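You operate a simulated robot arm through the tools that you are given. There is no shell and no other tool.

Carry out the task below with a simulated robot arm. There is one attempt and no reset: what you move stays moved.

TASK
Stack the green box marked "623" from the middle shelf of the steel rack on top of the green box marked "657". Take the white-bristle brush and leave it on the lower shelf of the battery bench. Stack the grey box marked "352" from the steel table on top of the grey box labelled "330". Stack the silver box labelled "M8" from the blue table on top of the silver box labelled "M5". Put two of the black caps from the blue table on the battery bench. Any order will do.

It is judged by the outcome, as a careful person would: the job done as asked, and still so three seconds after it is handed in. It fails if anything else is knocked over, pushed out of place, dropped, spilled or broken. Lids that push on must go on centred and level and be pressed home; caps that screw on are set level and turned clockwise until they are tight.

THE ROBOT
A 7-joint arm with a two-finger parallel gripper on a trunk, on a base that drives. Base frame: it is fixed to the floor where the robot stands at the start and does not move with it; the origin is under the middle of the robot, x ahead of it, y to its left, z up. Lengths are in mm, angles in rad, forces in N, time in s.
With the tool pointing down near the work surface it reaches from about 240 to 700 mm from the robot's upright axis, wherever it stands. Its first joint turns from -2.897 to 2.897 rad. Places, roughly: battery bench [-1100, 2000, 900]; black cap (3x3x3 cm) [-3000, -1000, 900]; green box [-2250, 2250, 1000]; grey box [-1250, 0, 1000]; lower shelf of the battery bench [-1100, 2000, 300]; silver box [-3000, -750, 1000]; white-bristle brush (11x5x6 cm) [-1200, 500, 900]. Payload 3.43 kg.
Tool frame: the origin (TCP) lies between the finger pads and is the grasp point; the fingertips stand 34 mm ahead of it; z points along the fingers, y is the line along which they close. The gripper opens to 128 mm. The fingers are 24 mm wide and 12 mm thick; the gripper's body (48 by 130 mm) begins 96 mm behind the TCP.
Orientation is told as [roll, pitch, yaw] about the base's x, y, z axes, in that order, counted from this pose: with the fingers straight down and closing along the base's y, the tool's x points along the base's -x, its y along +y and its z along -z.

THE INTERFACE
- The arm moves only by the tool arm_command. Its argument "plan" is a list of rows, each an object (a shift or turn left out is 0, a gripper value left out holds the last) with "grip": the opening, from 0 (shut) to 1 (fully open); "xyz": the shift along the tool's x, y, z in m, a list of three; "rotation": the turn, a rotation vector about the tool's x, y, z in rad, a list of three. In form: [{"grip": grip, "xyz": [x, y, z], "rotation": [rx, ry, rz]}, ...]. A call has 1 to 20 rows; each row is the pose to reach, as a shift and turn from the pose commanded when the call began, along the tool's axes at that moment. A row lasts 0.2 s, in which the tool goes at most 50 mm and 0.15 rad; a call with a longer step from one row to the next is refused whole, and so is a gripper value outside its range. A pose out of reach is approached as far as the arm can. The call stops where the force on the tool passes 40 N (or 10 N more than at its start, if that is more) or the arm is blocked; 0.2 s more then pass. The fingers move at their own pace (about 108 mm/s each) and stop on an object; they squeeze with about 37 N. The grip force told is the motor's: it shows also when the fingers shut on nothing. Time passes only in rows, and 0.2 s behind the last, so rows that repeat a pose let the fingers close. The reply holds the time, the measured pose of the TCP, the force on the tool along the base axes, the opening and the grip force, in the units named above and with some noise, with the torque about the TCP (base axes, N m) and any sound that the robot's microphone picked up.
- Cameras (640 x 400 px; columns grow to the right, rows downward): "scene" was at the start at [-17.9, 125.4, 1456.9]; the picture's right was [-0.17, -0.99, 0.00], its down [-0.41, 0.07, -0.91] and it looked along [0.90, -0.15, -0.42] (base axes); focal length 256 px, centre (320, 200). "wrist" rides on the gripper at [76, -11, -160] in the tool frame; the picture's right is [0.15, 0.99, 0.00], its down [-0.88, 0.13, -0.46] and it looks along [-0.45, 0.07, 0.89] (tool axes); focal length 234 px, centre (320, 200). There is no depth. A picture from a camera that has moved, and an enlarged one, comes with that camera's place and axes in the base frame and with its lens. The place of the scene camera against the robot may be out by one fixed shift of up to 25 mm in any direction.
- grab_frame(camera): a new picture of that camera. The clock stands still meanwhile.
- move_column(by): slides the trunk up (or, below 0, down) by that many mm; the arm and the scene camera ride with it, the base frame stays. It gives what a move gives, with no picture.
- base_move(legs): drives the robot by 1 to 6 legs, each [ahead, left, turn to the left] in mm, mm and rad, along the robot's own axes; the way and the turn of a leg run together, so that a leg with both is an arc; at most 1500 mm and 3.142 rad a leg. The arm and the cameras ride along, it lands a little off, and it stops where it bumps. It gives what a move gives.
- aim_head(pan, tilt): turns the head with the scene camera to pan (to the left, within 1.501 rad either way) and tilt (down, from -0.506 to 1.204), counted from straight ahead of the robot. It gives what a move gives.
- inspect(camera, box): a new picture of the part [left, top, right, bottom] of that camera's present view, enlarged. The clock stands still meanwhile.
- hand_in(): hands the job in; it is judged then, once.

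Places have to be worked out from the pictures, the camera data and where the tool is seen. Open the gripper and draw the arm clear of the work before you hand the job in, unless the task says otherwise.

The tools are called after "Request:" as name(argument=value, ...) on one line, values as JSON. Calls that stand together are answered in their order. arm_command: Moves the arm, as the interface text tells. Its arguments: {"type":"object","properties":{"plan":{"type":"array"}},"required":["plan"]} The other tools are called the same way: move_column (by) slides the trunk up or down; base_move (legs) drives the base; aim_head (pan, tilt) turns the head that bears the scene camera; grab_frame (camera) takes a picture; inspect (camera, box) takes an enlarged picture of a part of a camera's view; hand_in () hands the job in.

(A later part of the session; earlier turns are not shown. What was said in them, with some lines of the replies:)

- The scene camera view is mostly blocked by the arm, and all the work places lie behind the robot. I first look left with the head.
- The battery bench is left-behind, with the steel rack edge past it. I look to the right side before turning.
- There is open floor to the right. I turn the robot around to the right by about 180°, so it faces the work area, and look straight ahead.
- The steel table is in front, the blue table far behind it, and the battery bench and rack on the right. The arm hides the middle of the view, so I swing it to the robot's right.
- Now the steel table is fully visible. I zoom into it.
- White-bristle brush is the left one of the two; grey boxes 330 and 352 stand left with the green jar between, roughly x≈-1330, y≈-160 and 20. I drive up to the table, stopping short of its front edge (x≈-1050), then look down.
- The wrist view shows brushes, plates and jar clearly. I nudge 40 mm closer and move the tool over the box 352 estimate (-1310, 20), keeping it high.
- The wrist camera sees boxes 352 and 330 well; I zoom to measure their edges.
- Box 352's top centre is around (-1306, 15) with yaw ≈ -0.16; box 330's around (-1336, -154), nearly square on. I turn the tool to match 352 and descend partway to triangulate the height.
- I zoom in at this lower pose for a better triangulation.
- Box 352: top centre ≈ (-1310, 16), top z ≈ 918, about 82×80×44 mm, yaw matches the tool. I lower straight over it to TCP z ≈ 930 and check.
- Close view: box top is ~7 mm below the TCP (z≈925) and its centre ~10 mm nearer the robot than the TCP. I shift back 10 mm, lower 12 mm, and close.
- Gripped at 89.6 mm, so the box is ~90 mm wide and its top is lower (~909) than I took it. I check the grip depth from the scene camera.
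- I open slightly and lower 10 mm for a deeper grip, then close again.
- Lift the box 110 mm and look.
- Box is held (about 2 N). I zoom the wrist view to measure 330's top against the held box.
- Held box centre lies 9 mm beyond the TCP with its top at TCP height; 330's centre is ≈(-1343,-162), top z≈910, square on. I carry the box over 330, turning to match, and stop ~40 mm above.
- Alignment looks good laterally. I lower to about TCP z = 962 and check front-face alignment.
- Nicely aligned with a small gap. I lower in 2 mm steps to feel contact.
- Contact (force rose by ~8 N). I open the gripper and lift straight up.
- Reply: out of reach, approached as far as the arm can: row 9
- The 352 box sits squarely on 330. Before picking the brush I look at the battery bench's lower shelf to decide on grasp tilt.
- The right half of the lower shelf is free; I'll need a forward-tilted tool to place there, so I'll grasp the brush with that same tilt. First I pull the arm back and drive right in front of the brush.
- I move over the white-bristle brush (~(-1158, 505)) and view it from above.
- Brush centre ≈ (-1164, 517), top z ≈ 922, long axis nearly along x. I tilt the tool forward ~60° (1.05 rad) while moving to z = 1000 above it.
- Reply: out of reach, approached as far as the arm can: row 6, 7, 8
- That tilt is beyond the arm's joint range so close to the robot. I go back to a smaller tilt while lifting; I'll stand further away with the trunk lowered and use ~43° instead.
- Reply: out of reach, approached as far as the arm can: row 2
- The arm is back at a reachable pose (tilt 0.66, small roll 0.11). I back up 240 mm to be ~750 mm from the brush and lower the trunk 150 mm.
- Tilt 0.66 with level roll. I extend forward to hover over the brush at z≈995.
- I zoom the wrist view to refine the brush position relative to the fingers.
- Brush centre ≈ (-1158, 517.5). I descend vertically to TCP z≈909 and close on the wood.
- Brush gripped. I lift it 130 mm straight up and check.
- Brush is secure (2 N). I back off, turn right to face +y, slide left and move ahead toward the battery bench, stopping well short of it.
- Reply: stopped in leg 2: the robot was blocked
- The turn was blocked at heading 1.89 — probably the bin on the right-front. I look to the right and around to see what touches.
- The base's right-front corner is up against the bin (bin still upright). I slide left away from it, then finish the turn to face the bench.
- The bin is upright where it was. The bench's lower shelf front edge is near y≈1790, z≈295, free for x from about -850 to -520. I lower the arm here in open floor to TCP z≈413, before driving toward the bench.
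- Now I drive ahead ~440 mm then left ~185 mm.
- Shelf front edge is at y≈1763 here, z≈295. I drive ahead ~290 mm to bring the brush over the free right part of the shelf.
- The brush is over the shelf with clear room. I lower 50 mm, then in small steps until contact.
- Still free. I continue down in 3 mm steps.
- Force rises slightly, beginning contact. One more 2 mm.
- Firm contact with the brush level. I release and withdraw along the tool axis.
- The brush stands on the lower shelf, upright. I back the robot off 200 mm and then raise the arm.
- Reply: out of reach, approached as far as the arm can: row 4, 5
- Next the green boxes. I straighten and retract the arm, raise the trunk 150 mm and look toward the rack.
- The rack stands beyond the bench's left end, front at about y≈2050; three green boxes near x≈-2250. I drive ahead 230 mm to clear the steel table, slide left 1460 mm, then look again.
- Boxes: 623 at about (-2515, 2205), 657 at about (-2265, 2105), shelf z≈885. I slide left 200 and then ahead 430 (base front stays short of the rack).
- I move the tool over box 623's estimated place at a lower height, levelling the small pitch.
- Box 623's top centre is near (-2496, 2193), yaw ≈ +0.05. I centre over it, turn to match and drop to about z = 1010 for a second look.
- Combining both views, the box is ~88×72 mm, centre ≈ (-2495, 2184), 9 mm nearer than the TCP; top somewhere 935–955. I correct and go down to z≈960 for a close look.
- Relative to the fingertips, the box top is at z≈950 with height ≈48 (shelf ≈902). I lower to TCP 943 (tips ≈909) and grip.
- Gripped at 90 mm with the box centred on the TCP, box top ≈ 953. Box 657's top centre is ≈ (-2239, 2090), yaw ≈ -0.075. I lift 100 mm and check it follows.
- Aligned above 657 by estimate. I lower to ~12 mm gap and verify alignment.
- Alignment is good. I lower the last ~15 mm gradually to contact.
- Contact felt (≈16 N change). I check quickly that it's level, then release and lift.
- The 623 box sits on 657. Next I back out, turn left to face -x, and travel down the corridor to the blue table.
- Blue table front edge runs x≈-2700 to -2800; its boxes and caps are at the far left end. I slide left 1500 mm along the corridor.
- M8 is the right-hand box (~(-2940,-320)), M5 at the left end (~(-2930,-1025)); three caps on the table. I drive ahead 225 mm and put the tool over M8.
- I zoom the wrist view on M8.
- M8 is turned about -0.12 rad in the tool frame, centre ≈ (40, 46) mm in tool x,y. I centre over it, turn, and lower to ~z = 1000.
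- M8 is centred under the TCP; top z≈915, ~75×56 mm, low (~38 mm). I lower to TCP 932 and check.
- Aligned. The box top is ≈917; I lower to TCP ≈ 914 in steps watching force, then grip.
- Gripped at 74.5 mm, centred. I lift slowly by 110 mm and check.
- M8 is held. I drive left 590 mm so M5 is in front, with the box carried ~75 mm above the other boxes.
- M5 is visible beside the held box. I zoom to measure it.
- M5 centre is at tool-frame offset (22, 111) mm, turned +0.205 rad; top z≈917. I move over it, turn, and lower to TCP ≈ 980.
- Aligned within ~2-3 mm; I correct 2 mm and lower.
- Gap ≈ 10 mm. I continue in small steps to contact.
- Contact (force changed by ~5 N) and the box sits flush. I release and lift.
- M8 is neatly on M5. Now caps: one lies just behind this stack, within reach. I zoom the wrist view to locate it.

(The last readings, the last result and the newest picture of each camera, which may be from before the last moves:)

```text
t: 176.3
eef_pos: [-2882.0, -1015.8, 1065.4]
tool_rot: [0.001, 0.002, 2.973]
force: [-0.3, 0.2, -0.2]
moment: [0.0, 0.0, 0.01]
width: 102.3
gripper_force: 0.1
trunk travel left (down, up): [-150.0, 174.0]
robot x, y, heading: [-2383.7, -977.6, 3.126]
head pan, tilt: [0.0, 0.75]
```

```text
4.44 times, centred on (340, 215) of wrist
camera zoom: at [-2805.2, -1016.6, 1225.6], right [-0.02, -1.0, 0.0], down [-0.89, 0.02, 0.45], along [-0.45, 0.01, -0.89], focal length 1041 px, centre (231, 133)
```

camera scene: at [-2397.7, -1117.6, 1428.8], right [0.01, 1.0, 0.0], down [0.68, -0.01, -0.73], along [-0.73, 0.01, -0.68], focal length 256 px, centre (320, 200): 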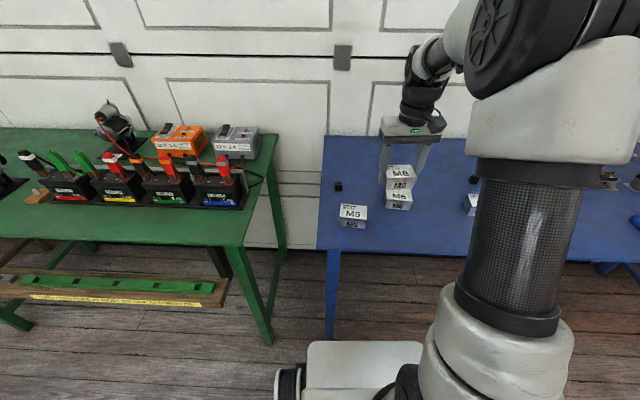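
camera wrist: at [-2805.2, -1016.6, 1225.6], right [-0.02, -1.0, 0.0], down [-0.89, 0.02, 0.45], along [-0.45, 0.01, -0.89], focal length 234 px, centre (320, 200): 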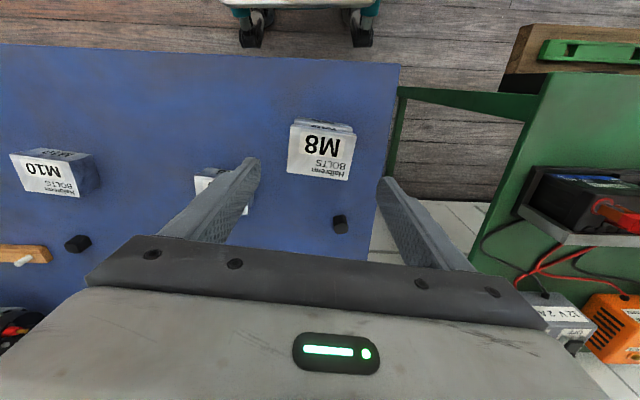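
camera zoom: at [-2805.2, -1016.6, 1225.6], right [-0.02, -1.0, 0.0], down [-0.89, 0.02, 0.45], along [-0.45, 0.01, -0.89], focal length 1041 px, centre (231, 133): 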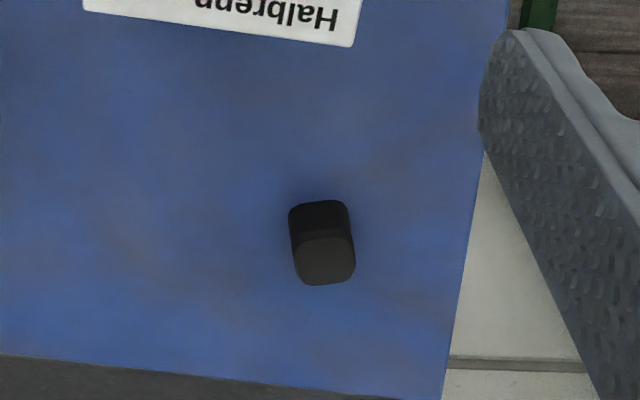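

The cap's top centre is ~(-3021,-1049). I move above it, turn to match, and lower to z≈985 for a closer look.

Request:
arm_command(plan=[{"grip": 0.6, "xyz": [-0.033, 0.014, 0], "rotation": [0, 0, -0.07]}, {"xyz": [-0.066, 0.028, 0], "rotation": [0, 0, -0.14]}, {"xyz": [-0.099, 0.042, 0], "rotation": [0, 0, -0.21]}, {"xyz": [-0.1315, 0.056, 0], "rotation": [0, 0, -0.3]}, {"xyz": [-0.1315, 0.056, 0.04], "rotation": [0, 0, -0.3]}, {"xyz": [-0.1315, 0.056, 0.08], "rotation": [0, 0, -0.3]}])

Request:
grab_frame(camera="wrist")

Request:
inspect(camera="wrist", box=[260, 80, 380, 200])

```text
t: 177.7
eef_pos: [-3021.1, -1050.1, 986.9]
tool_rot: [0.001, 0.0, -3.01]
force: [0.5, -1.3, 0.1]
moment: [-0.01, 0.03, 0.01]
width: 76.9
gripper_force: 0.2
trunk travel left (down, up): [-150.0, 174.0]
robot x, y, heading: [-2386.1, -978.8, 3.126]
head pan, tilt: [0.0, 0.75]
```

```text
taken
camera wrist: at [-2948.1, -1027.9, 1145.7], right [0.28, -0.96, 0.0], down [-0.86, -0.24, 0.46], along [-0.44, -0.13, -0.89], focal length 234 px, centre (320, 200)
```

wrist: 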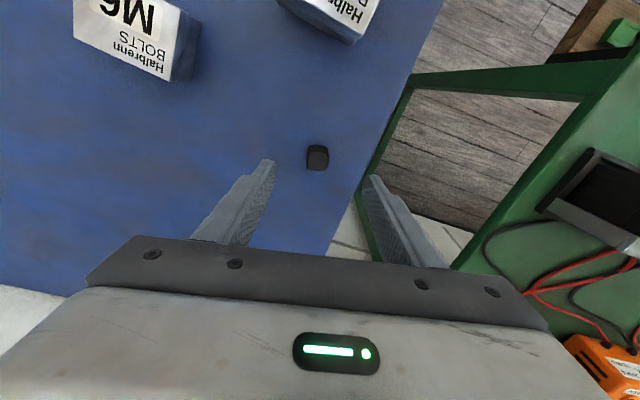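

```text
3.33 times, centred on (320, 140) of wrist
camera zoom: at [-2948.1, -1027.9, 1145.7], right [0.28, -0.96, 0.0], down [-0.86, -0.24, 0.46], along [-0.44, -0.13, -0.89], focal length 781 px, centre (320, 400)
```

zoom: 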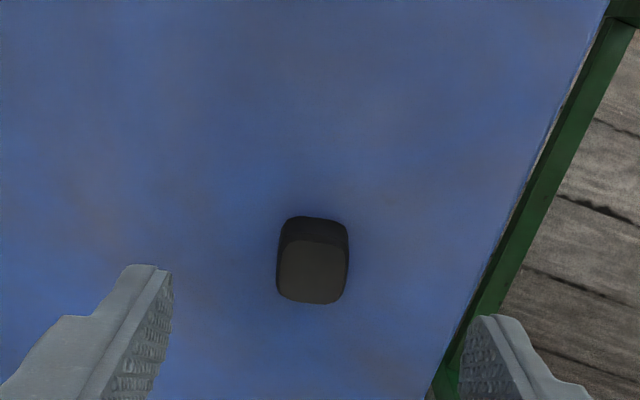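

The cap is centred. I narrow the opening a bit (green table edge is near the right finger), lower to TCP 918 and close.

Request:
arm_command(plan=[{"grip": 0.48, "xyz": [0, -0.001, 0.025]}, {"xyz": [0, -0.001, 0.05]}, {"xyz": [0, -0.001, 0.06]}, {"xyz": [0, -0.001, 0.069]}, {"grip": 0.3, "xyz": [0, -0.001, 0.069]}, {"grip": 0.1, "xyz": [0, -0.001, 0.069]}, {"grip": 0.1, "xyz": [0, -0.001, 0.069]}, {"grip": 0.1, "xyz": [0, -0.001, 0.069]}])

Request:
inspect(camera="wrist", box=[240, 100, 400, 220])

```text
t: 179.5
eef_pos: [-3021.6, -1048.9, 917.4]
tool_rot: [0.001, -0.001, -3.01]
force: [0.5, -0.1, -0.4]
moment: [-0.03, 0.01, 0.0]
width: 22.5
gripper_force: 36.6
trunk travel left (down, up): [-150.0, 174.0]
robot x, y, heading: [-2385.6, -977.1, 3.127]
head pan, tilt: [0.0, 0.75]
```

```text
3.33 times, centred on (320, 160) of wrist
camera zoom: at [-2948.6, -1027.2, 1077.1], right [0.28, -0.96, 0.0], down [-0.86, -0.24, 0.46], along [-0.44, -0.13, -0.89], focal length 781 px, centre (320, 333)
```

zoom: 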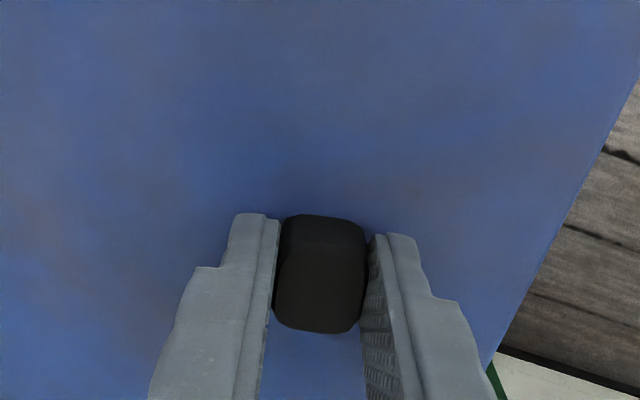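

Cap gripped (22.5 mm). I lift and retract the arm, then back off and drive toward the bench.

Request:
arm_command(plan=[{"grip": 0.1, "xyz": [0, 0, -0.02]}, {"xyz": [0, 0, -0.06]}, {"xyz": [0, 0, -0.1]}, {"xyz": [0, 0, -0.14]}, {"xyz": [0.04, 0, -0.16]}, {"xyz": [0.08, 0, -0.18]}, {"xyz": [0.12, 0, -0.2]}, {"xyz": [0.16, 0, -0.2]}, {"xyz": [0.2, 0, -0.2]}])

Request:
base_move(legs=[[-235, 0, 0], [0, -1065, 0], [0, -1065, 0]])

```text
t: 181.5
eef_pos: [-2822.2, -1020.2, 1115.5]
tool_rot: [0.002, 0.002, -3.009]
force: [-0.4, -0.5, -1.1]
moment: [-0.01, -0.03, -0.01]
width: 22.4
gripper_force: 37.0
trunk travel left (down, up): [-150.0, 174.0]
robot x, y, heading: [-2384.2, -978.3, 3.124]
head pan, tilt: [0.0, 0.75]
```

```text
t: 203.5
eef_pos: [-2538.5, 1105.7, 1115.2]
tool_rot: [0.002, 0.001, -3.011]
force: [-0.3, 0.3, 0.1]
moment: [-0.02, 0.01, 0.0]
width: 22.6
gripper_force: 36.5
trunk travel left (down, up): [-150.0, 174.0]
robot x, y, heading: [-2095.8, 1147.6, 3.132]
head pan, tilt: [0.0, 0.75]
```

Now I turn right to face +y, go ahead 30 mm, and slide right 1280 mm to the battery bench.

Request:
base_move(legs=[[0, 0, -1.561], [30, 0, 0], [0, -1280, 0]])

Request:
aim_head(pan=0.0, tilt=0.7)

Request:
grab_frame(camera="scene")

Request:
grab_frame(camera="wrist")

```text
t: 220.6
eef_pos: [-842.8, 1618.8, 1115.6]
tool_rot: [0.001, 0.001, 1.721]
force: [-0.9, -0.6, -0.2]
moment: [0.0, -0.03, 0.0]
width: 22.5
gripper_force: 37.5
trunk travel left (down, up): [-150.0, 174.0]
robot x, y, heading: [-795.3, 1182.6, 1.574]
head pan, tilt: [0.0, 0.75]
```

```text
t: 221.2
eef_pos: [-842.8, 1619.3, 1115.1]
tool_rot: [0.002, 0.0, 1.719]
force: [0.1, -0.5, -0.1]
moment: [-0.01, 0.0, -0.02]
width: 22.8
gripper_force: 37.0
trunk travel left (down, up): [-150.0, 174.0]
robot x, y, heading: [-791.5, 1183.0, 1.571]
head pan, tilt: [0.0, 0.7]
```

```text
taken
camera scene: at [-952.0, 1176.4, 1433.0], right [1.0, 0.0, 0.0], down [0.0, -0.64, -0.76], along [0.0, 0.76, -0.64], focal length 256 px, centre (320, 200)
```

scene: 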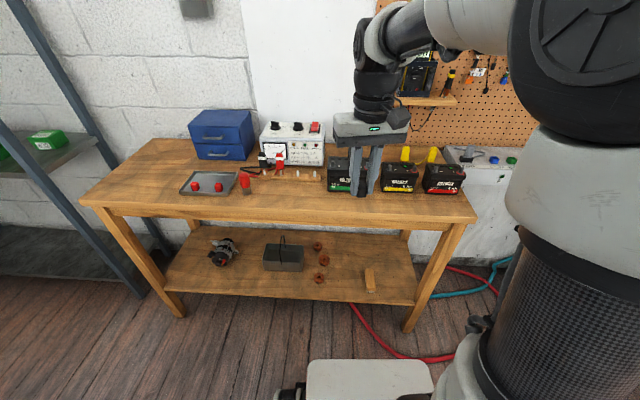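

```text
taken
camera wrist: at [-820.7, 1546.5, 1275.6], right [-0.96, -0.29, 0.0], down [-0.26, 0.85, 0.46], along [-0.13, 0.44, -0.89], focal length 234 px, centre (320, 200)
```

wrist: 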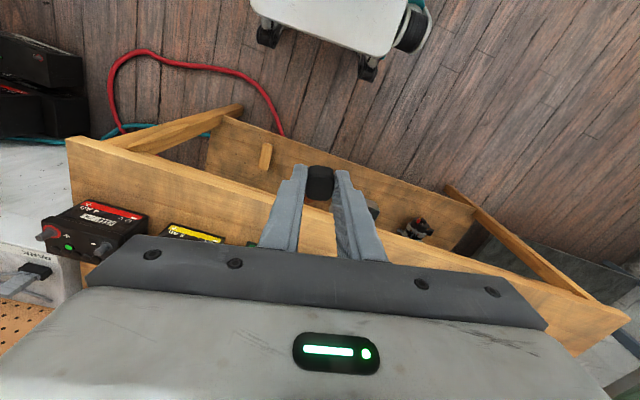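

The front strip of the bench top (y≈1755–1860) is clear. I shift ahead 60 and left 120, then move the cap over about (-960, 1810).

Request:
base_move(legs=[[60, 0, 0], [0, 120, 0]])

Request:
arm_command(plan=[{"grip": 0.1, "xyz": [-0.04, 0, 0.02]}, {"xyz": [-0.08, 0, 0.04]}, {"xyz": [-0.12, 0, 0.06]}])

Request:
grab_frame(camera="scene")

Request:
grab_frame(camera="wrist")

```text
t: 223.6
eef_pos: [-963.9, 1678.8, 1116.1]
tool_rot: [0.002, 0.0, 1.718]
force: [-0.1, -0.5, -0.4]
moment: [0.0, 0.03, -0.02]
width: 22.6
gripper_force: 36.8
trunk travel left (down, up): [-150.0, 174.0]
robot x, y, heading: [-915.1, 1239.4, 1.571]
head pan, tilt: [0.0, 0.7]
```

```text
t: 224.4
eef_pos: [-982.5, 1798.0, 1055.0]
tool_rot: [0.003, 0.0, 1.719]
force: [0.4, 0.6, -0.1]
moment: [0.05, 0.01, 0.01]
width: 22.7
gripper_force: 36.7
trunk travel left (down, up): [-150.0, 174.0]
robot x, y, heading: [-915.8, 1241.8, 1.568]
head pan, tilt: [0.0, 0.7]
```

```text
taken
camera scene: at [-1072.6, 1235.8, 1433.0], right [1.0, 0.0, 0.0], down [0.0, -0.64, -0.76], along [0.0, 0.76, -0.64], focal length 256 px, centre (320, 200)
```

scene: 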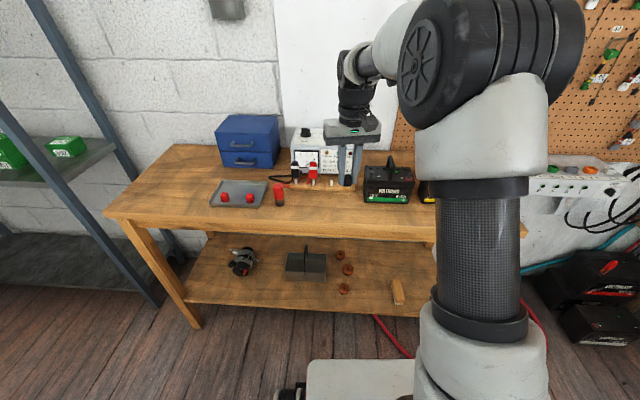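

```text
taken
camera wrist: at [-958.4, 1725.4, 1215.2], right [-0.96, -0.29, 0.0], down [-0.26, 0.85, 0.46], along [-0.13, 0.44, -0.89], focal length 234 px, centre (320, 200)
```

wrist: 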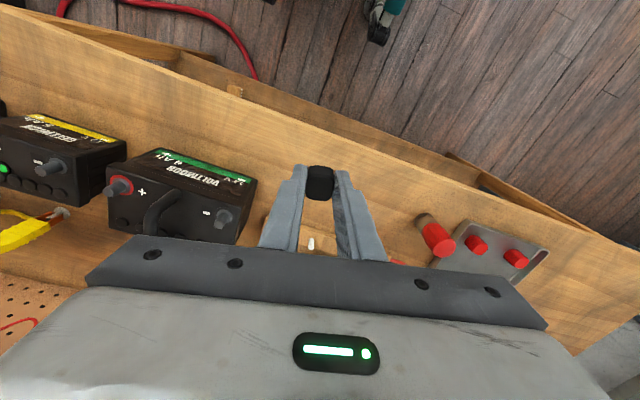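

The bench front edge is only ~20 mm behind the TCP here, so I go 35 mm further in and lower to z≈955.

Request:
arm_command(plan=[{"grip": 0.1, "xyz": [-0.035, 0, 0.03]}, {"xyz": [-0.035, 0, 0.06]}, {"xyz": [-0.035, 0, 0.085]}, {"xyz": [-0.035, 0, 0.1]}])

Request:
grab_frame(camera="wrist")

Request:
inspect(camera="scene", box=[290, 130, 410, 220])

```text
t: 225.4
eef_pos: [-988.4, 1831.6, 954.9]
tool_rot: [0.003, 0.0, 1.719]
force: [0.0, 0.6, -0.7]
moment: [-0.02, 0.01, 0.0]
width: 22.5
gripper_force: 36.8
trunk travel left (down, up): [-150.0, 174.0]
robot x, y, heading: [-913.1, 1240.9, 1.575]
head pan, tilt: [0.0, 0.7]
```

```text
taken
camera wrist: at [-965.2, 1758.5, 1115.1], right [-0.96, -0.29, 0.0], down [-0.26, 0.85, 0.46], along [-0.13, 0.44, -0.89], focal length 234 px, centre (320, 200)
```

wrist: 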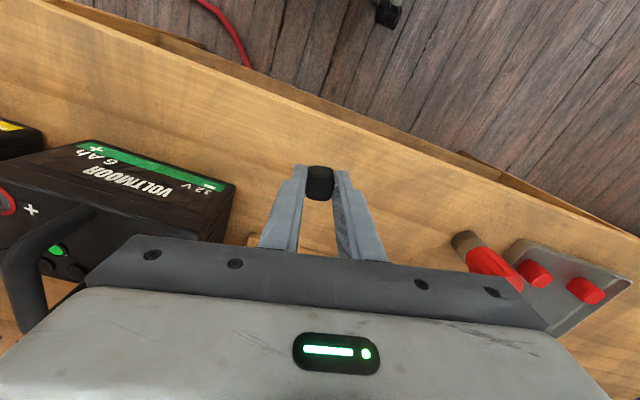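

```text
4.44 times, centred on (350, 175) of scene
camera zoom: at [-1072.6, 1235.9, 1433.1], right [1.0, 0.0, 0.0], down [0.0, -0.64, -0.76], along [0.0, 0.76, -0.64], focal length 1140 px, centre (187, 311)
```

zoom: 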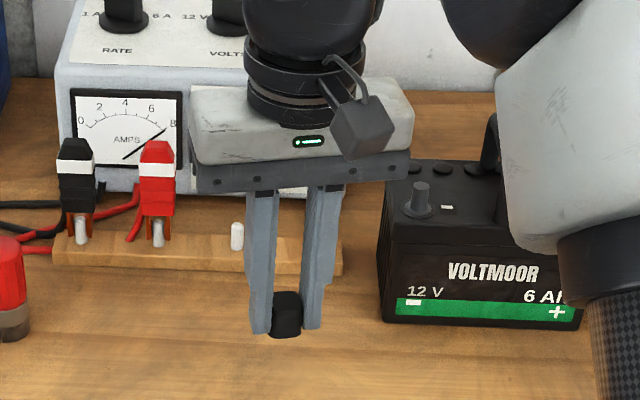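

To keep clear of the battery, I shift 40 mm left (tool +y) and lower further toward contact (expected TCP ≈ 929).

Request:
arm_command(plan=[{"grip": 0.1, "xyz": [0, 0.04, 0]}, {"xyz": [0, 0.04, 0.01]}, {"xyz": [0, 0.04, 0.018]}, {"xyz": [0, 0.04, 0.018]}])

Request:
inspect(camera="scene", box=[290, 150, 410, 220])

Request:
inspect(camera="wrist", box=[240, 100, 400, 220])

```text
t: 226.4
eef_pos: [-1027.2, 1827.2, 937.9]
tool_rot: [0.001, 0.0, 1.72]
force: [-0.7, -0.2, -0.4]
moment: [-0.01, -0.02, 0.0]
width: 22.5
gripper_force: 37.3
trunk travel left (down, up): [-150.0, 174.0]
robot x, y, heading: [-913.4, 1240.9, 1.567]
head pan, tilt: [0.0, 0.7]
```

```text
5.33 times, centred on (350, 185) of scene
camera zoom: at [-1072.6, 1235.9, 1433.1], right [1.0, 0.0, 0.0], down [0.0, -0.64, -0.76], along [0.0, 0.76, -0.64], focal length 1368 px, centre (160, 280)
```

zoom: 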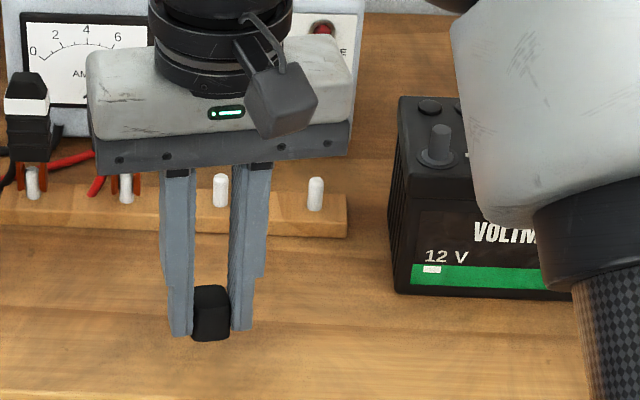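

```text
3.33 times, centred on (320, 160) of wrist
camera zoom: at [-1003.6, 1753.5, 1097.6], right [-0.96, -0.29, 0.0], down [-0.26, 0.85, 0.46], along [-0.14, 0.44, -0.89], focal length 781 px, centre (320, 333)
```

zoom: 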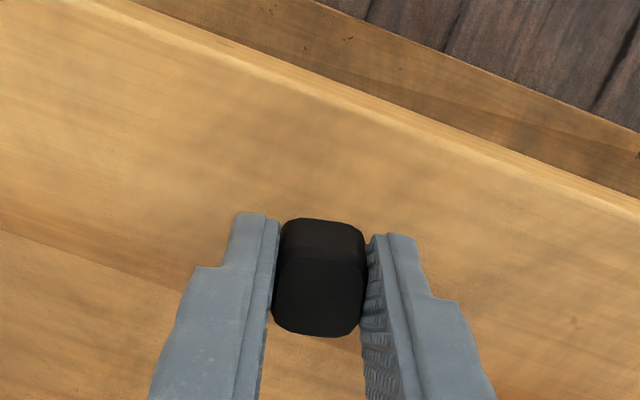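

Clear around. I step down 2 mm at a time.

Request:
arm_command(plan=[{"grip": 0.1, "xyz": [0, 0, 0.002]}, {"xyz": [0, 0, 0.004]}, {"xyz": [0, 0, 0.006]}, {"xyz": [0, 0, 0.008]}])

```text
t: 227.4
eef_pos: [-1027.5, 1825.7, 929.9]
tool_rot: [0.002, -0.001, 1.719]
force: [-0.3, -0.6, -0.6]
moment: [0.0, 0.03, 0.02]
width: 22.5
gripper_force: 37.6
trunk travel left (down, up): [-150.0, 174.0]
robot x, y, heading: [-915.5, 1238.9, 1.573]
head pan, tilt: [0.0, 0.7]
```

Request:
arm_command(plan=[{"grip": 0.1, "xyz": [0, 0, 0.002]}, {"xyz": [0, 0, 0.004]}, {"xyz": [0, 0, 0.006]}])

Request:
inspect(camera="scene", box=[290, 150, 410, 220])

```text
t: 228.2
eef_pos: [-1026.4, 1825.6, 923.8]
tool_rot: [0.002, 0.001, 1.719]
force: [-0.5, -0.2, -0.3]
moment: [0.01, 0.04, 0.0]
width: 22.6
gripper_force: 37.0
trunk travel left (down, up): [-150.0, 174.0]
robot x, y, heading: [-912.2, 1241.6, 1.57]
head pan, tilt: [0.0, 0.7]
```

```text
5.33 times, centred on (350, 185) of scene
camera zoom: at [-1072.6, 1235.9, 1433.1], right [1.0, 0.0, 0.0], down [0.0, -0.64, -0.76], along [0.0, 0.76, -0.64], focal length 1368 px, centre (160, 280)
```

zoom: 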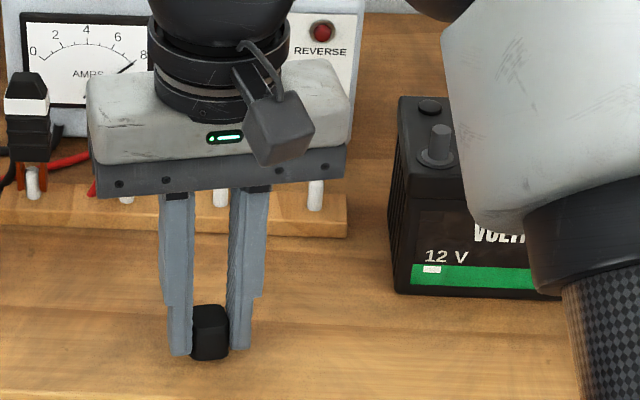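

No contact yet; I continue stepping.

Request:
arm_command(plan=[{"grip": 0.1, "xyz": [0, 0, 0.002]}, {"xyz": [0, 0, 0.004]}, {"xyz": [0, 0, 0.006]}, {"xyz": [0, 0, 0.008]}])

```text
t: 229.2
eef_pos: [-1025.1, 1825.1, 915.6]
tool_rot: [0.001, 0.001, 1.719]
force: [-0.1, -0.3, 2.2]
moment: [-0.03, 0.0, 0.0]
width: 22.3
gripper_force: 36.8
trunk travel left (down, up): [-150.0, 174.0]
robot x, y, heading: [-912.8, 1241.8, 1.575]
head pan, tilt: [0.0, 0.7]
```

Request:
arm_command(plan=[{"grip": 0.1, "xyz": [0, 0, 0.001]}, {"xyz": [0, 0, 0.0015]}, {"xyz": [0, 0, 0.0015]}])

Request:
inspect(camera="scene", box=[290, 150, 410, 220])

```text
t: 230.0
eef_pos: [-1026.2, 1827.1, 916.7]
tool_rot: [0.002, -0.004, 1.717]
force: [1.8, -3.1, 17.6]
moment: [-0.18, -0.08, 0.0]
width: 22.5
gripper_force: 37.4
trunk travel left (down, up): [-150.0, 174.0]
robot x, y, heading: [-911.9, 1242.1, 1.568]
head pan, tilt: [0.0, 0.7]
```

```text
5.33 times, centred on (350, 185) of scene
camera zoom: at [-1072.2, 1234.4, 1433.3], right [1.0, 0.0, 0.0], down [0.0, -0.64, -0.77], along [0.0, 0.77, -0.64], focal length 1368 px, centre (160, 280)
```

zoom: 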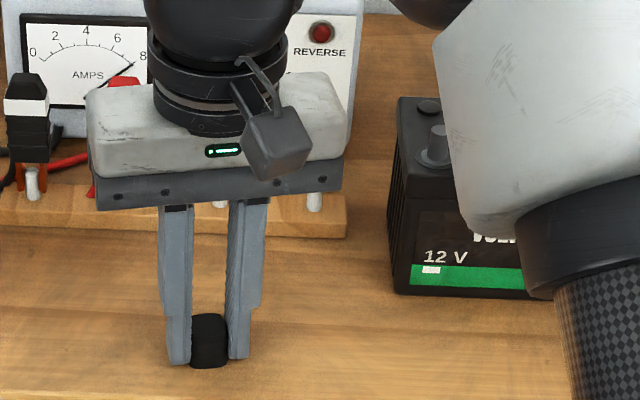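

Firm contact at TCP ≈ 916. I relieve 1 mm, open, and lift away.

Request:
arm_command(plan=[{"grip": 0.1, "xyz": [0, 0, -0.0012]}, {"grip": 0.25, "xyz": [0, 0, -0.0012]}, {"grip": 0.4, "xyz": [0, 0, -0.0012]}, {"grip": 0.4, "xyz": [0, 0, -0.0012]}, {"grip": 0.4, "xyz": [0, 0, -0.03]}, {"xyz": [0, 0, -0.07]}, {"xyz": [0, 0, -0.11]}, {"xyz": [0.03, 0, -0.15]}, {"xyz": [0.07, 0, -0.17]}, {"xyz": [0.11, 0, -0.19]}, {"xyz": [0.15, 0, -0.2]}])

Request:
grab_frame(camera="scene")

Request:
grab_frame(camera="wrist")

```text
t: 232.4
eef_pos: [-1002.5, 1678.2, 1114.5]
tool_rot: [0.003, 0.002, 1.719]
force: [0.2, 0.0, 1.5]
moment: [-0.03, -0.02, 0.0]
width: 50.9
gripper_force: 0.1
trunk travel left (down, up): [-150.0, 174.0]
robot x, y, heading: [-915.0, 1242.0, 1.575]
head pan, tilt: [0.0, 0.7]
```

```text
taken
camera scene: at [-1072.6, 1236.0, 1433.0], right [1.0, 0.0, 0.0], down [0.0, -0.64, -0.77], along [0.0, 0.77, -0.64], focal length 256 px, centre (320, 200)
```

scene: 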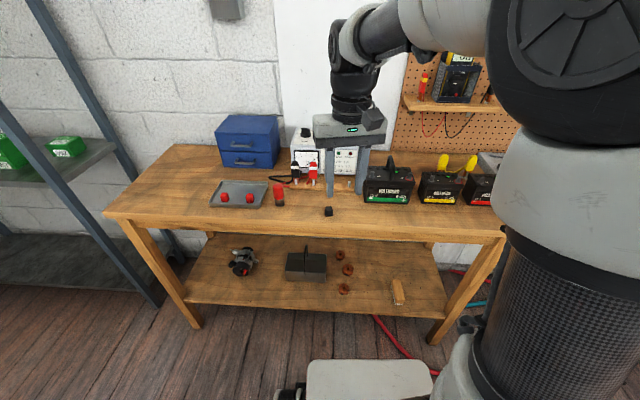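

```text
taken
camera wrist: at [-979.5, 1605.0, 1274.2], right [-0.96, -0.29, 0.0], down [-0.26, 0.85, 0.46], along [-0.13, 0.43, -0.89], focal length 234 px, centre (320, 200)
```

wrist: 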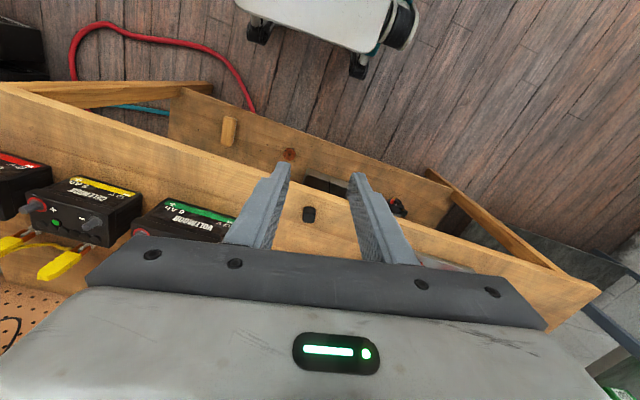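

The first cap stands on the bench. I go back for the second: slide left, turn to face -x, and slide down to the front cap at about (-2837, -474).

Request:
base_move(legs=[[-50, 0, 0], [0, 1180, 0], [0, 0, 1.568], [0, 1500, 0], [0, 110, 0]])

Request:
aim_head(pan=0.0, tilt=0.7)

Request:
grab_frame(camera="scene")

```text
t: 263.8
eef_pos: [-2460.8, -530.3, 1114.7]
tool_rot: [0.001, -0.001, -2.955]
force: [0.6, 0.6, 0.5]
moment: [0.05, 0.0, -0.01]
width: 51.2
gripper_force: 0.1
trunk travel left (down, up): [-150.0, 174.0]
robot x, y, heading: [-2024.2, -429.0, -3.102]
head pan, tilt: [0.0, 0.7]
```

```text
t: 264.4
eef_pos: [-2461.3, -529.3, 1113.9]
tool_rot: [0.0, 0.0, -2.957]
force: [-0.7, 0.5, -0.4]
moment: [0.04, 0.02, 0.02]
width: 51.0
gripper_force: 0.1
trunk travel left (down, up): [-150.0, 174.0]
robot x, y, heading: [-2025.8, -427.0, -3.105]
head pan, tilt: [0.0, 0.7]
```

```text
taken
camera scene: at [-2035.3, -565.0, 1433.1], right [-0.04, 1.0, 0.0], down [0.64, 0.02, -0.76], along [-0.76, -0.03, -0.64], focal length 256 px, centre (320, 200)
```

scene: 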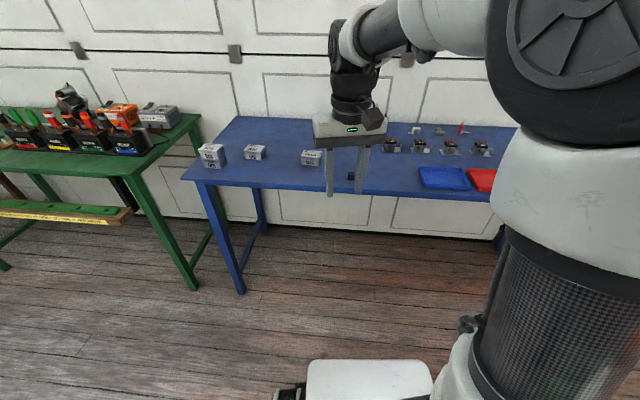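

Robot is at (-2025,-428) slightly rotated. I drive ahead ~350 with a heading trim.

Request:
base_move(legs=[[150, 0, -0.037], [190, 0, 0]])

Request:
grab_frame(camera="wrist")

Request:
grab_frame(camera="scene")

```text
t: 266.9
eef_pos: [-2805.3, -518.3, 1113.9]
tool_rot: [0.002, -0.002, -2.989]
force: [0.6, 0.0, -0.2]
moment: [0.0, -0.01, 0.04]
width: 51.3
gripper_force: 0.1
trunk travel left (down, up): [-150.0, 174.0]
robot x, y, heading: [-2369.4, -429.3, -3.13]
head pan, tilt: [0.0, 0.7]
```

```text
taken
camera wrist: at [-2732.7, -495.9, 1274.2], right [0.29, -0.96, 0.0], down [-0.85, -0.26, 0.46], along [-0.43, -0.14, -0.89], focal length 234 px, centre (320, 200)
```

wrist: 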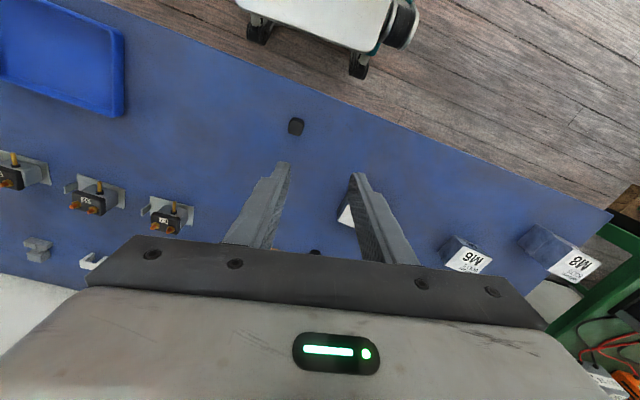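

```text
taken
camera scene: at [-2381.4, -568.8, 1433.0], right [-0.01, 1.0, 0.0], down [0.64, 0.0, -0.76], along [-0.76, 0.0, -0.64], focal length 256 px, centre (320, 200)
```

scene: 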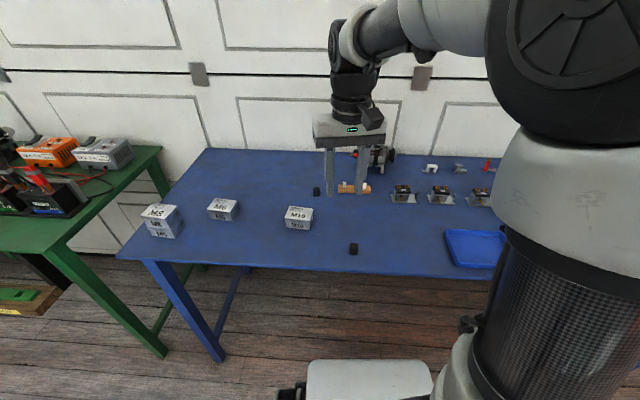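

Request:
inspect(camera="wrist", box=[250, 90, 350, 160])

```text
5.71 times, centred on (300, 125) of wrist
camera zoom: at [-2732.7, -495.9, 1274.2], right [0.29, -0.96, 0.0], down [-0.85, -0.26, 0.46], along [-0.43, -0.14, -0.89], focal length 1338 px, centre (434, 629)
```

zoom: 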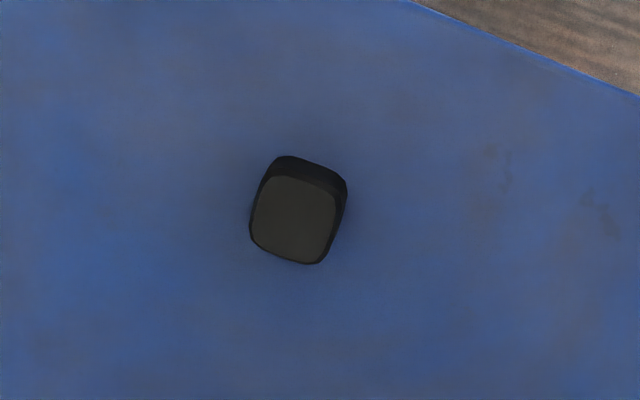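

Cap centre at tool offset (5.6,-37.4), turned ~+0.15. I move above it and lower to z≈985.

Request:
arm_command(plan=[{"grip": 0.48, "xyz": [0.003, -0.018, 0.03], "rotation": [0, 0, 0.07]}, {"xyz": [0.0056, -0.0374, 0.06], "rotation": [0, 0, 0.15]}, {"xyz": [0.0056, -0.0374, 0.1], "rotation": [0, 0, 0.15]}, {"xyz": [0.0056, -0.0374, 0.129], "rotation": [0, 0, 0.15]}])

Request:
inspect(camera="wrist", box=[260, 80, 380, 200])

```text
t: 267.9
eef_pos: [-2805.7, -480.9, 985.1]
tool_rot: [0.001, 0.0, -3.14]
force: [-0.5, -0.9, 0.1]
moment: [0.01, 0.0, 0.0]
width: 61.3
gripper_force: 0.0
trunk travel left (down, up): [-150.0, 174.0]
robot x, y, heading: [-2368.5, -427.7, -3.137]
head pan, tilt: [0.0, 0.7]
```

```text
3.33 times, centred on (320, 140) of wrist
camera zoom: at [-2730.6, -468.4, 1145.6], right [0.15, -0.99, 0.0], down [-0.88, -0.13, 0.46], along [-0.45, -0.07, -0.89], focal length 781 px, centre (320, 400)
```

zoom: 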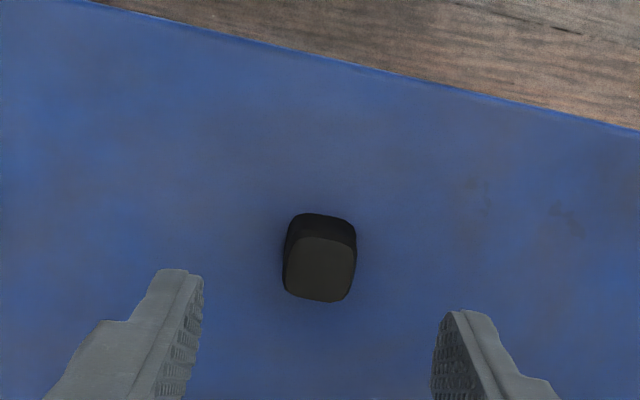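

Centred. Lower to TCP 918 and close.

Request:
arm_command(plan=[{"grip": 0.48, "xyz": [0.001, 0.0006, 0.025]}, {"xyz": [0.001, 0.0006, 0.05]}, {"xyz": [0.001, 0.0006, 0.06]}, {"xyz": [0.001, 0.0006, 0.067]}, {"grip": 0.3, "xyz": [0.001, 0.0006, 0.067]}, {"grip": 0.1, "xyz": [0.001, 0.0006, 0.067]}, {"grip": 0.1, "xyz": [0.001, 0.0006, 0.067]}, {"grip": 0.1, "xyz": [0.001, 0.0006, 0.067]}])

Request:
inspect(camera="wrist", box=[240, 100, 400, 220])

```text
t: 269.7
eef_pos: [-2805.7, -481.8, 919.0]
tool_rot: [0.001, 0.0, -3.14]
force: [-0.6, 0.6, -1.1]
moment: [-0.04, 0.01, -0.03]
width: 22.3
gripper_force: 36.9
trunk travel left (down, up): [-150.0, 174.0]
robot x, y, heading: [-2369.5, -430.4, -3.14]
head pan, tilt: [0.0, 0.7]
```

```text
3.33 times, centred on (320, 160) of wrist
camera zoom: at [-2729.9, -470.0, 1078.9], right [0.15, -0.99, 0.0], down [-0.88, -0.13, 0.46], along [-0.45, -0.07, -0.89], focal length 781 px, centre (320, 333)
```

zoom: 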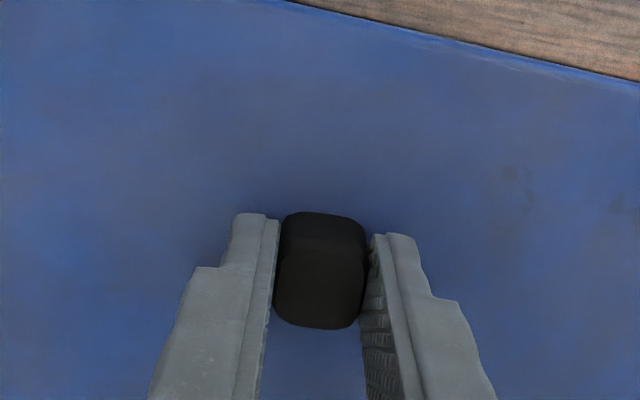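

Gripped. I lift 200 mm, back away and slide right to the bench corridor.

Request:
arm_command(plan=[{"grip": 0.1, "xyz": [0, 0, -0.02]}, {"xyz": [0, 0, -0.06]}, {"xyz": [0, 0, -0.1]}, {"xyz": [0, 0, -0.15]}, {"xyz": [0, 0, -0.2]}])

Request:
base_move(legs=[[-240, 0, 0], [0, -1500, 0], [0, -110, 0]])

```text
t: 270.9
eef_pos: [-2803.3, -483.8, 1118.2]
tool_rot: [0.003, 0.003, -3.14]
force: [0.8, 0.3, 0.3]
moment: [0.01, -0.02, 0.0]
width: 22.6
gripper_force: 36.8
trunk travel left (down, up): [-150.0, 174.0]
robot x, y, heading: [-2371.7, -427.8, -3.139]
head pan, tilt: [0.0, 0.7]
```

```text
t: 288.1
eef_pos: [-2575.1, 1125.3, 1116.2]
tool_rot: [0.002, 0.0, -3.141]
force: [-0.2, -0.7, 0.1]
moment: [0.0, 0.0, -0.03]
width: 22.8
gripper_force: 36.6
trunk travel left (down, up): [-150.0, 174.0]
robot x, y, heading: [-2134.6, 1178.4, -3.14]
head pan, tilt: [0.0, 0.7]
```

Now I turn right to face the bench and slide right ~1070 mm, then ahead 60.

Request:
base_move(legs=[[0, 0, -1.572], [0, -1070, 0], [60, 0, 0]])

Request:
grab_frame(camera="scene")

Request:
grab_frame(camera="wrist")

```text
t: 303.2
eef_pos: [-1120.3, 1675.2, 1117.9]
tool_rot: [0.0, 0.0, 1.567]
force: [1.0, -0.8, 0.0]
moment: [-0.03, 0.0, -0.03]
width: 22.5
gripper_force: 36.8
trunk travel left (down, up): [-150.0, 174.0]
robot x, y, heading: [-1071.3, 1241.7, 1.568]
head pan, tilt: [0.0, 0.7]
```

```text
taken
camera scene: at [-1228.2, 1235.0, 1433.0], right [1.0, 0.0, 0.0], down [0.0, -0.64, -0.76], along [0.0, 0.76, -0.64], focal length 256 px, centre (320, 200)
```

scene: 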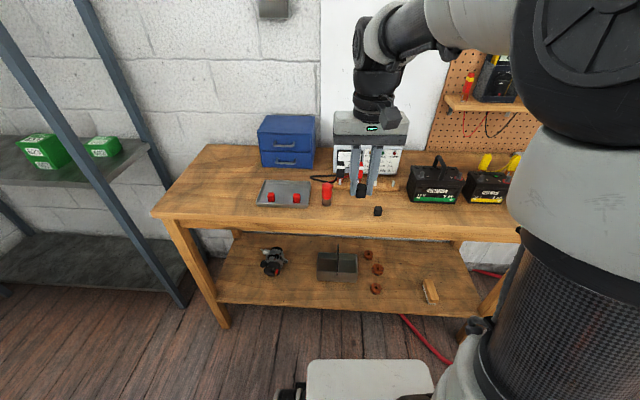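

```text
taken
camera wrist: at [-1108.9, 1600.1, 1277.2], right [-0.99, -0.14, 0.0], down [-0.13, 0.88, 0.46], along [-0.07, 0.45, -0.89], focal length 234 px, centre (320, 200)
```

wrist: 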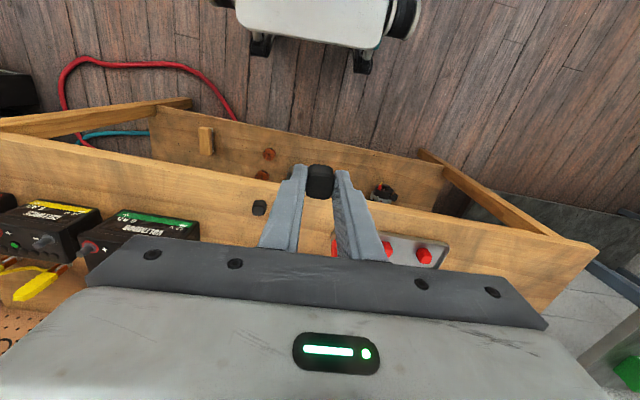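

I move the cap forward ~160 mm over the bench top and down to TCP ≈ 945.

Request:
arm_command(plan=[{"grip": 0.1, "xyz": [-0.04, 0, 0]}, {"xyz": [-0.08, 0, 0.01]}, {"xyz": [-0.12, 0, 0.03]}, {"xyz": [-0.16, 0, 0.06]}, {"xyz": [-0.16, 0, 0.1]}, {"xyz": [-0.16, 0, 0.14]}, {"xyz": [-0.16, 0, 0.172]}])

Request:
grab_frame(camera="wrist")

Request:
inspect(camera="scene", box=[290, 150, 410, 230])

```text
t: 304.8
eef_pos: [-1119.6, 1835.2, 945.0]
tool_rot: [0.001, 0.002, 1.568]
force: [0.0, 0.3, -0.6]
moment: [0.0, -0.01, -0.03]
width: 22.3
gripper_force: 37.1
trunk travel left (down, up): [-150.0, 174.0]
robot x, y, heading: [-1070.3, 1237.2, 1.567]
head pan, tilt: [0.0, 0.7]
```

```text
taken
camera wrist: at [-1108.4, 1760.3, 1104.0], right [-0.99, -0.14, 0.0], down [-0.13, 0.88, 0.45], along [-0.07, 0.45, -0.89], focal length 234 px, centre (320, 200)
```

wrist: 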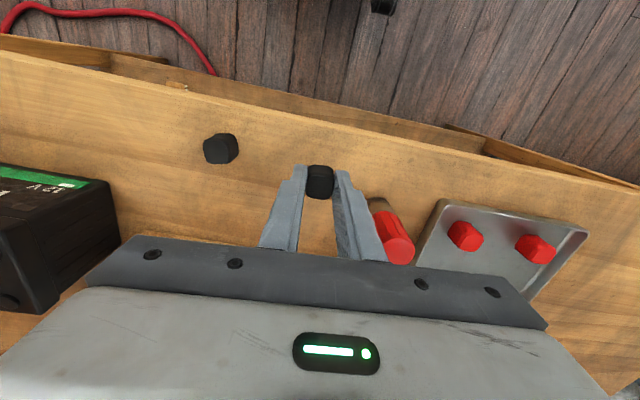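

```text
5.00 times, centred on (350, 190) of scene
camera zoom: at [-1228.2, 1235.0, 1433.1], right [1.0, 0.0, 0.0], down [0.0, -0.64, -0.76], along [0.0, 0.76, -0.64], focal length 1283 px, centre (170, 250)
```

zoom: 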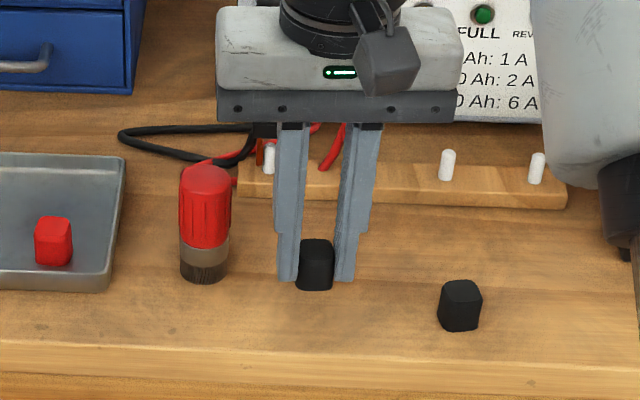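

I shift 18 mm right away from the red item, then lower; contact expected near TCP 918.

Request:
arm_command(plan=[{"grip": 0.1, "xyz": [0, -0.018, 0]}, {"xyz": [0, -0.018, 0.01]}, {"xyz": [0, -0.018, 0.018]}, {"xyz": [0, -0.018, 0.022]}, {"xyz": [0, -0.018, 0.024]}])

```text
t: 306.0
eef_pos: [-1101.6, 1835.9, 922.9]
tool_rot: [0.001, 0.001, 1.566]
force: [0.1, 0.6, -0.7]
moment: [-0.02, -0.03, 0.02]
width: 22.6
gripper_force: 37.4
trunk travel left (down, up): [-150.0, 174.0]
robot x, y, heading: [-1070.8, 1240.4, 1.565]
head pan, tilt: [0.0, 0.7]
```

Request:
arm_command(plan=[{"grip": 0.1, "xyz": [0, 0, 0.0015]}, {"xyz": [0, 0, 0.003]}, {"xyz": [0, 0, 0.0045]}, {"xyz": [0, 0, 0.0045]}])

```text
t: 307.0
eef_pos: [-1101.5, 1835.3, 918.0]
tool_rot: [0.002, 0.0, 1.564]
force: [-0.6, -0.2, 6.8]
moment: [-0.07, -0.04, 0.02]
width: 22.4
gripper_force: 37.2
trunk travel left (down, up): [-150.0, 174.0]
robot x, y, heading: [-1068.7, 1237.6, 1.572]
head pan, tilt: [0.0, 0.7]
```

Contact at TCP 918 (≈7 N). I open and lift clear, then retract.

Request:
arm_command(plan=[{"grip": 0.25, "xyz": [0, 0, 0]}, {"grip": 0.4, "xyz": [0, 0, 0]}, {"grip": 0.4, "xyz": [0, 0, 0]}, {"grip": 0.4, "xyz": [0, 0, -0.03]}, {"xyz": [0, 0, -0.07]}, {"xyz": [0, 0, -0.11]}, {"xyz": [0.03, 0, -0.15]}, {"xyz": [0.07, 0, -0.17]}, {"xyz": [0.11, 0, -0.19]}, {"xyz": [0.15, 0, -0.2]}])

Request:
grab_frame(camera="scene")

Request:
inspect(camera="scene", box=[240, 150, 460, 310])

```text
t: 309.2
eef_pos: [-1103.0, 1685.1, 1116.8]
tool_rot: [0.002, 0.002, 1.57]
force: [0.0, 0.8, 0.5]
moment: [-0.02, 0.01, -0.03]
width: 51.3
gripper_force: 0.1
trunk travel left (down, up): [-150.0, 174.0]
robot x, y, heading: [-1070.8, 1237.6, 1.574]
head pan, tilt: [0.0, 0.7]
```

```text
taken
camera scene: at [-1228.2, 1235.1, 1433.1], right [1.0, 0.0, 0.0], down [0.0, -0.64, -0.77], along [0.0, 0.77, -0.64], focal length 256 px, centre (320, 200)
```

scene: 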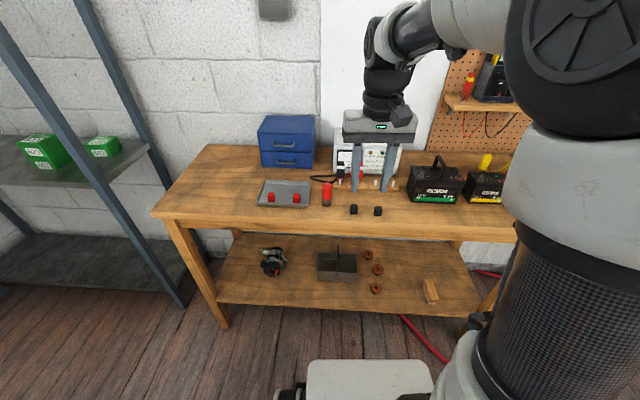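

```text
2.50 times, centred on (350, 230) of scene
camera zoom: at [-1228.2, 1235.1, 1433.1], right [1.0, 0.0, 0.0], down [0.0, -0.64, -0.77], along [0.0, 0.77, -0.64], focal length 641 px, centre (245, 125)
```

zoom: 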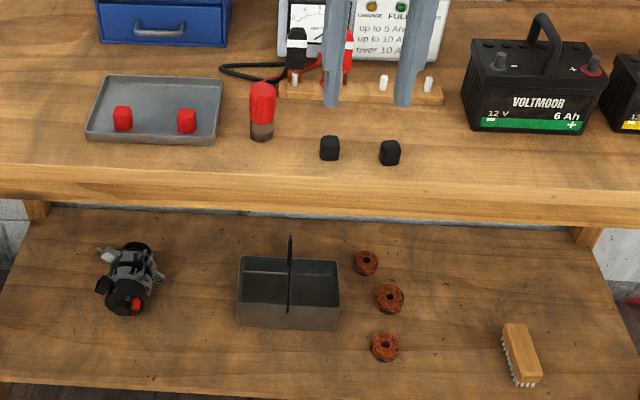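

Both caps stand on the battery bench, the brush is on the lower shelf, and all three stacks were confirmed. The gripper is open and clear; I back the robot off a little before handing in.

Request:
arm_command(plan=[{"grip": 1, "xyz": [0.03, 0, 0]}, {"xyz": [0.06, 0, 0]}, {"xyz": [0.06, 0, 0]}])

Request:
aim_head(pan=0.75, tilt=0.5)

Request:
grab_frame(camera="scene")

```text
t: 310.0
eef_pos: [-1102.2, 1625.8, 1116.8]
tool_rot: [0.001, -0.003, 1.566]
force: [-0.7, 0.6, -0.4]
moment: [0.0, 0.02, -0.02]
width: 128.0
gripper_force: 0.0
trunk travel left (down, up): [-150.0, 174.0]
robot x, y, heading: [-1070.4, 1235.6, 1.571]
head pan, tilt: [0.0, 0.7]
```

```text
t: 311.1
eef_pos: [-1102.0, 1627.1, 1118.0]
tool_rot: [0.002, 0.001, 1.566]
force: [-0.1, -0.3, 0.4]
moment: [0.02, -0.01, 0.01]
width: 127.7
gripper_force: 0.1
trunk travel left (down, up): [-150.0, 174.0]
robot x, y, heading: [-1070.9, 1241.9, 1.565]
head pan, tilt: [0.75, 0.499]
```

```text
taken
camera scene: at [-1290.2, 1216.6, 1450.7], right [0.73, 0.68, 0.0], down [0.33, -0.35, -0.88], along [-0.6, 0.64, -0.48], focal length 256 px, centre (320, 200)
```

scene: 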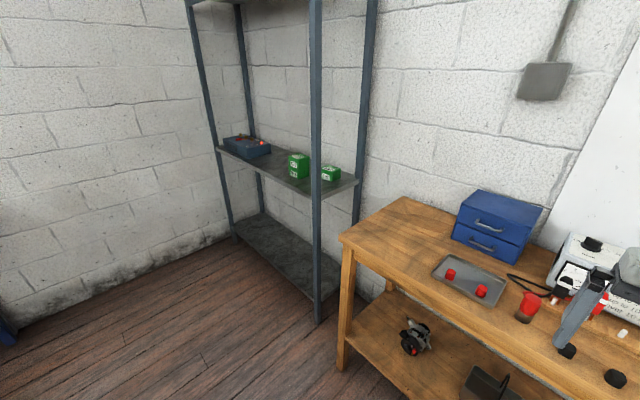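

Everything is in place: the green stack stands on the rack, the caps are on the bench, and the gripper is empty and clear. I hand in the job.

Request:
hand_in()

```text
The job is handed in.
```

All five parts of the task are done, and the job is handed in. I did not receive a verdict from the judging.

- **Green boxes:** box 623 sits squarely on box 657 on the middle shelf of the steel rack.
- **Brush:** the white-bristle brush stands upright on the right side of the battery bench's lower shelf.
- **Grey boxes:** box 352 sits squarely on box 330 on the steel table.
- **Silver boxes:** box M8 sits on box M5 at the left end of the blue table.
- **Black caps:** two of the three caps are on the front strip of the battery bench top; the third is still on the blue table.

Partway through, the base turned into the bin on the floor while I was carrying the brush. It stopped there, and in the pictures afterwards the bin was upright and, as far as I could measure, not moved.

I looked at the green stack, the caps and the brush again at the end. The grey stack I last looked at up close right after placing it, and the silver stack I last saw in the scene picture when I went back for the second cap. No base move was reported blocked after the bin.
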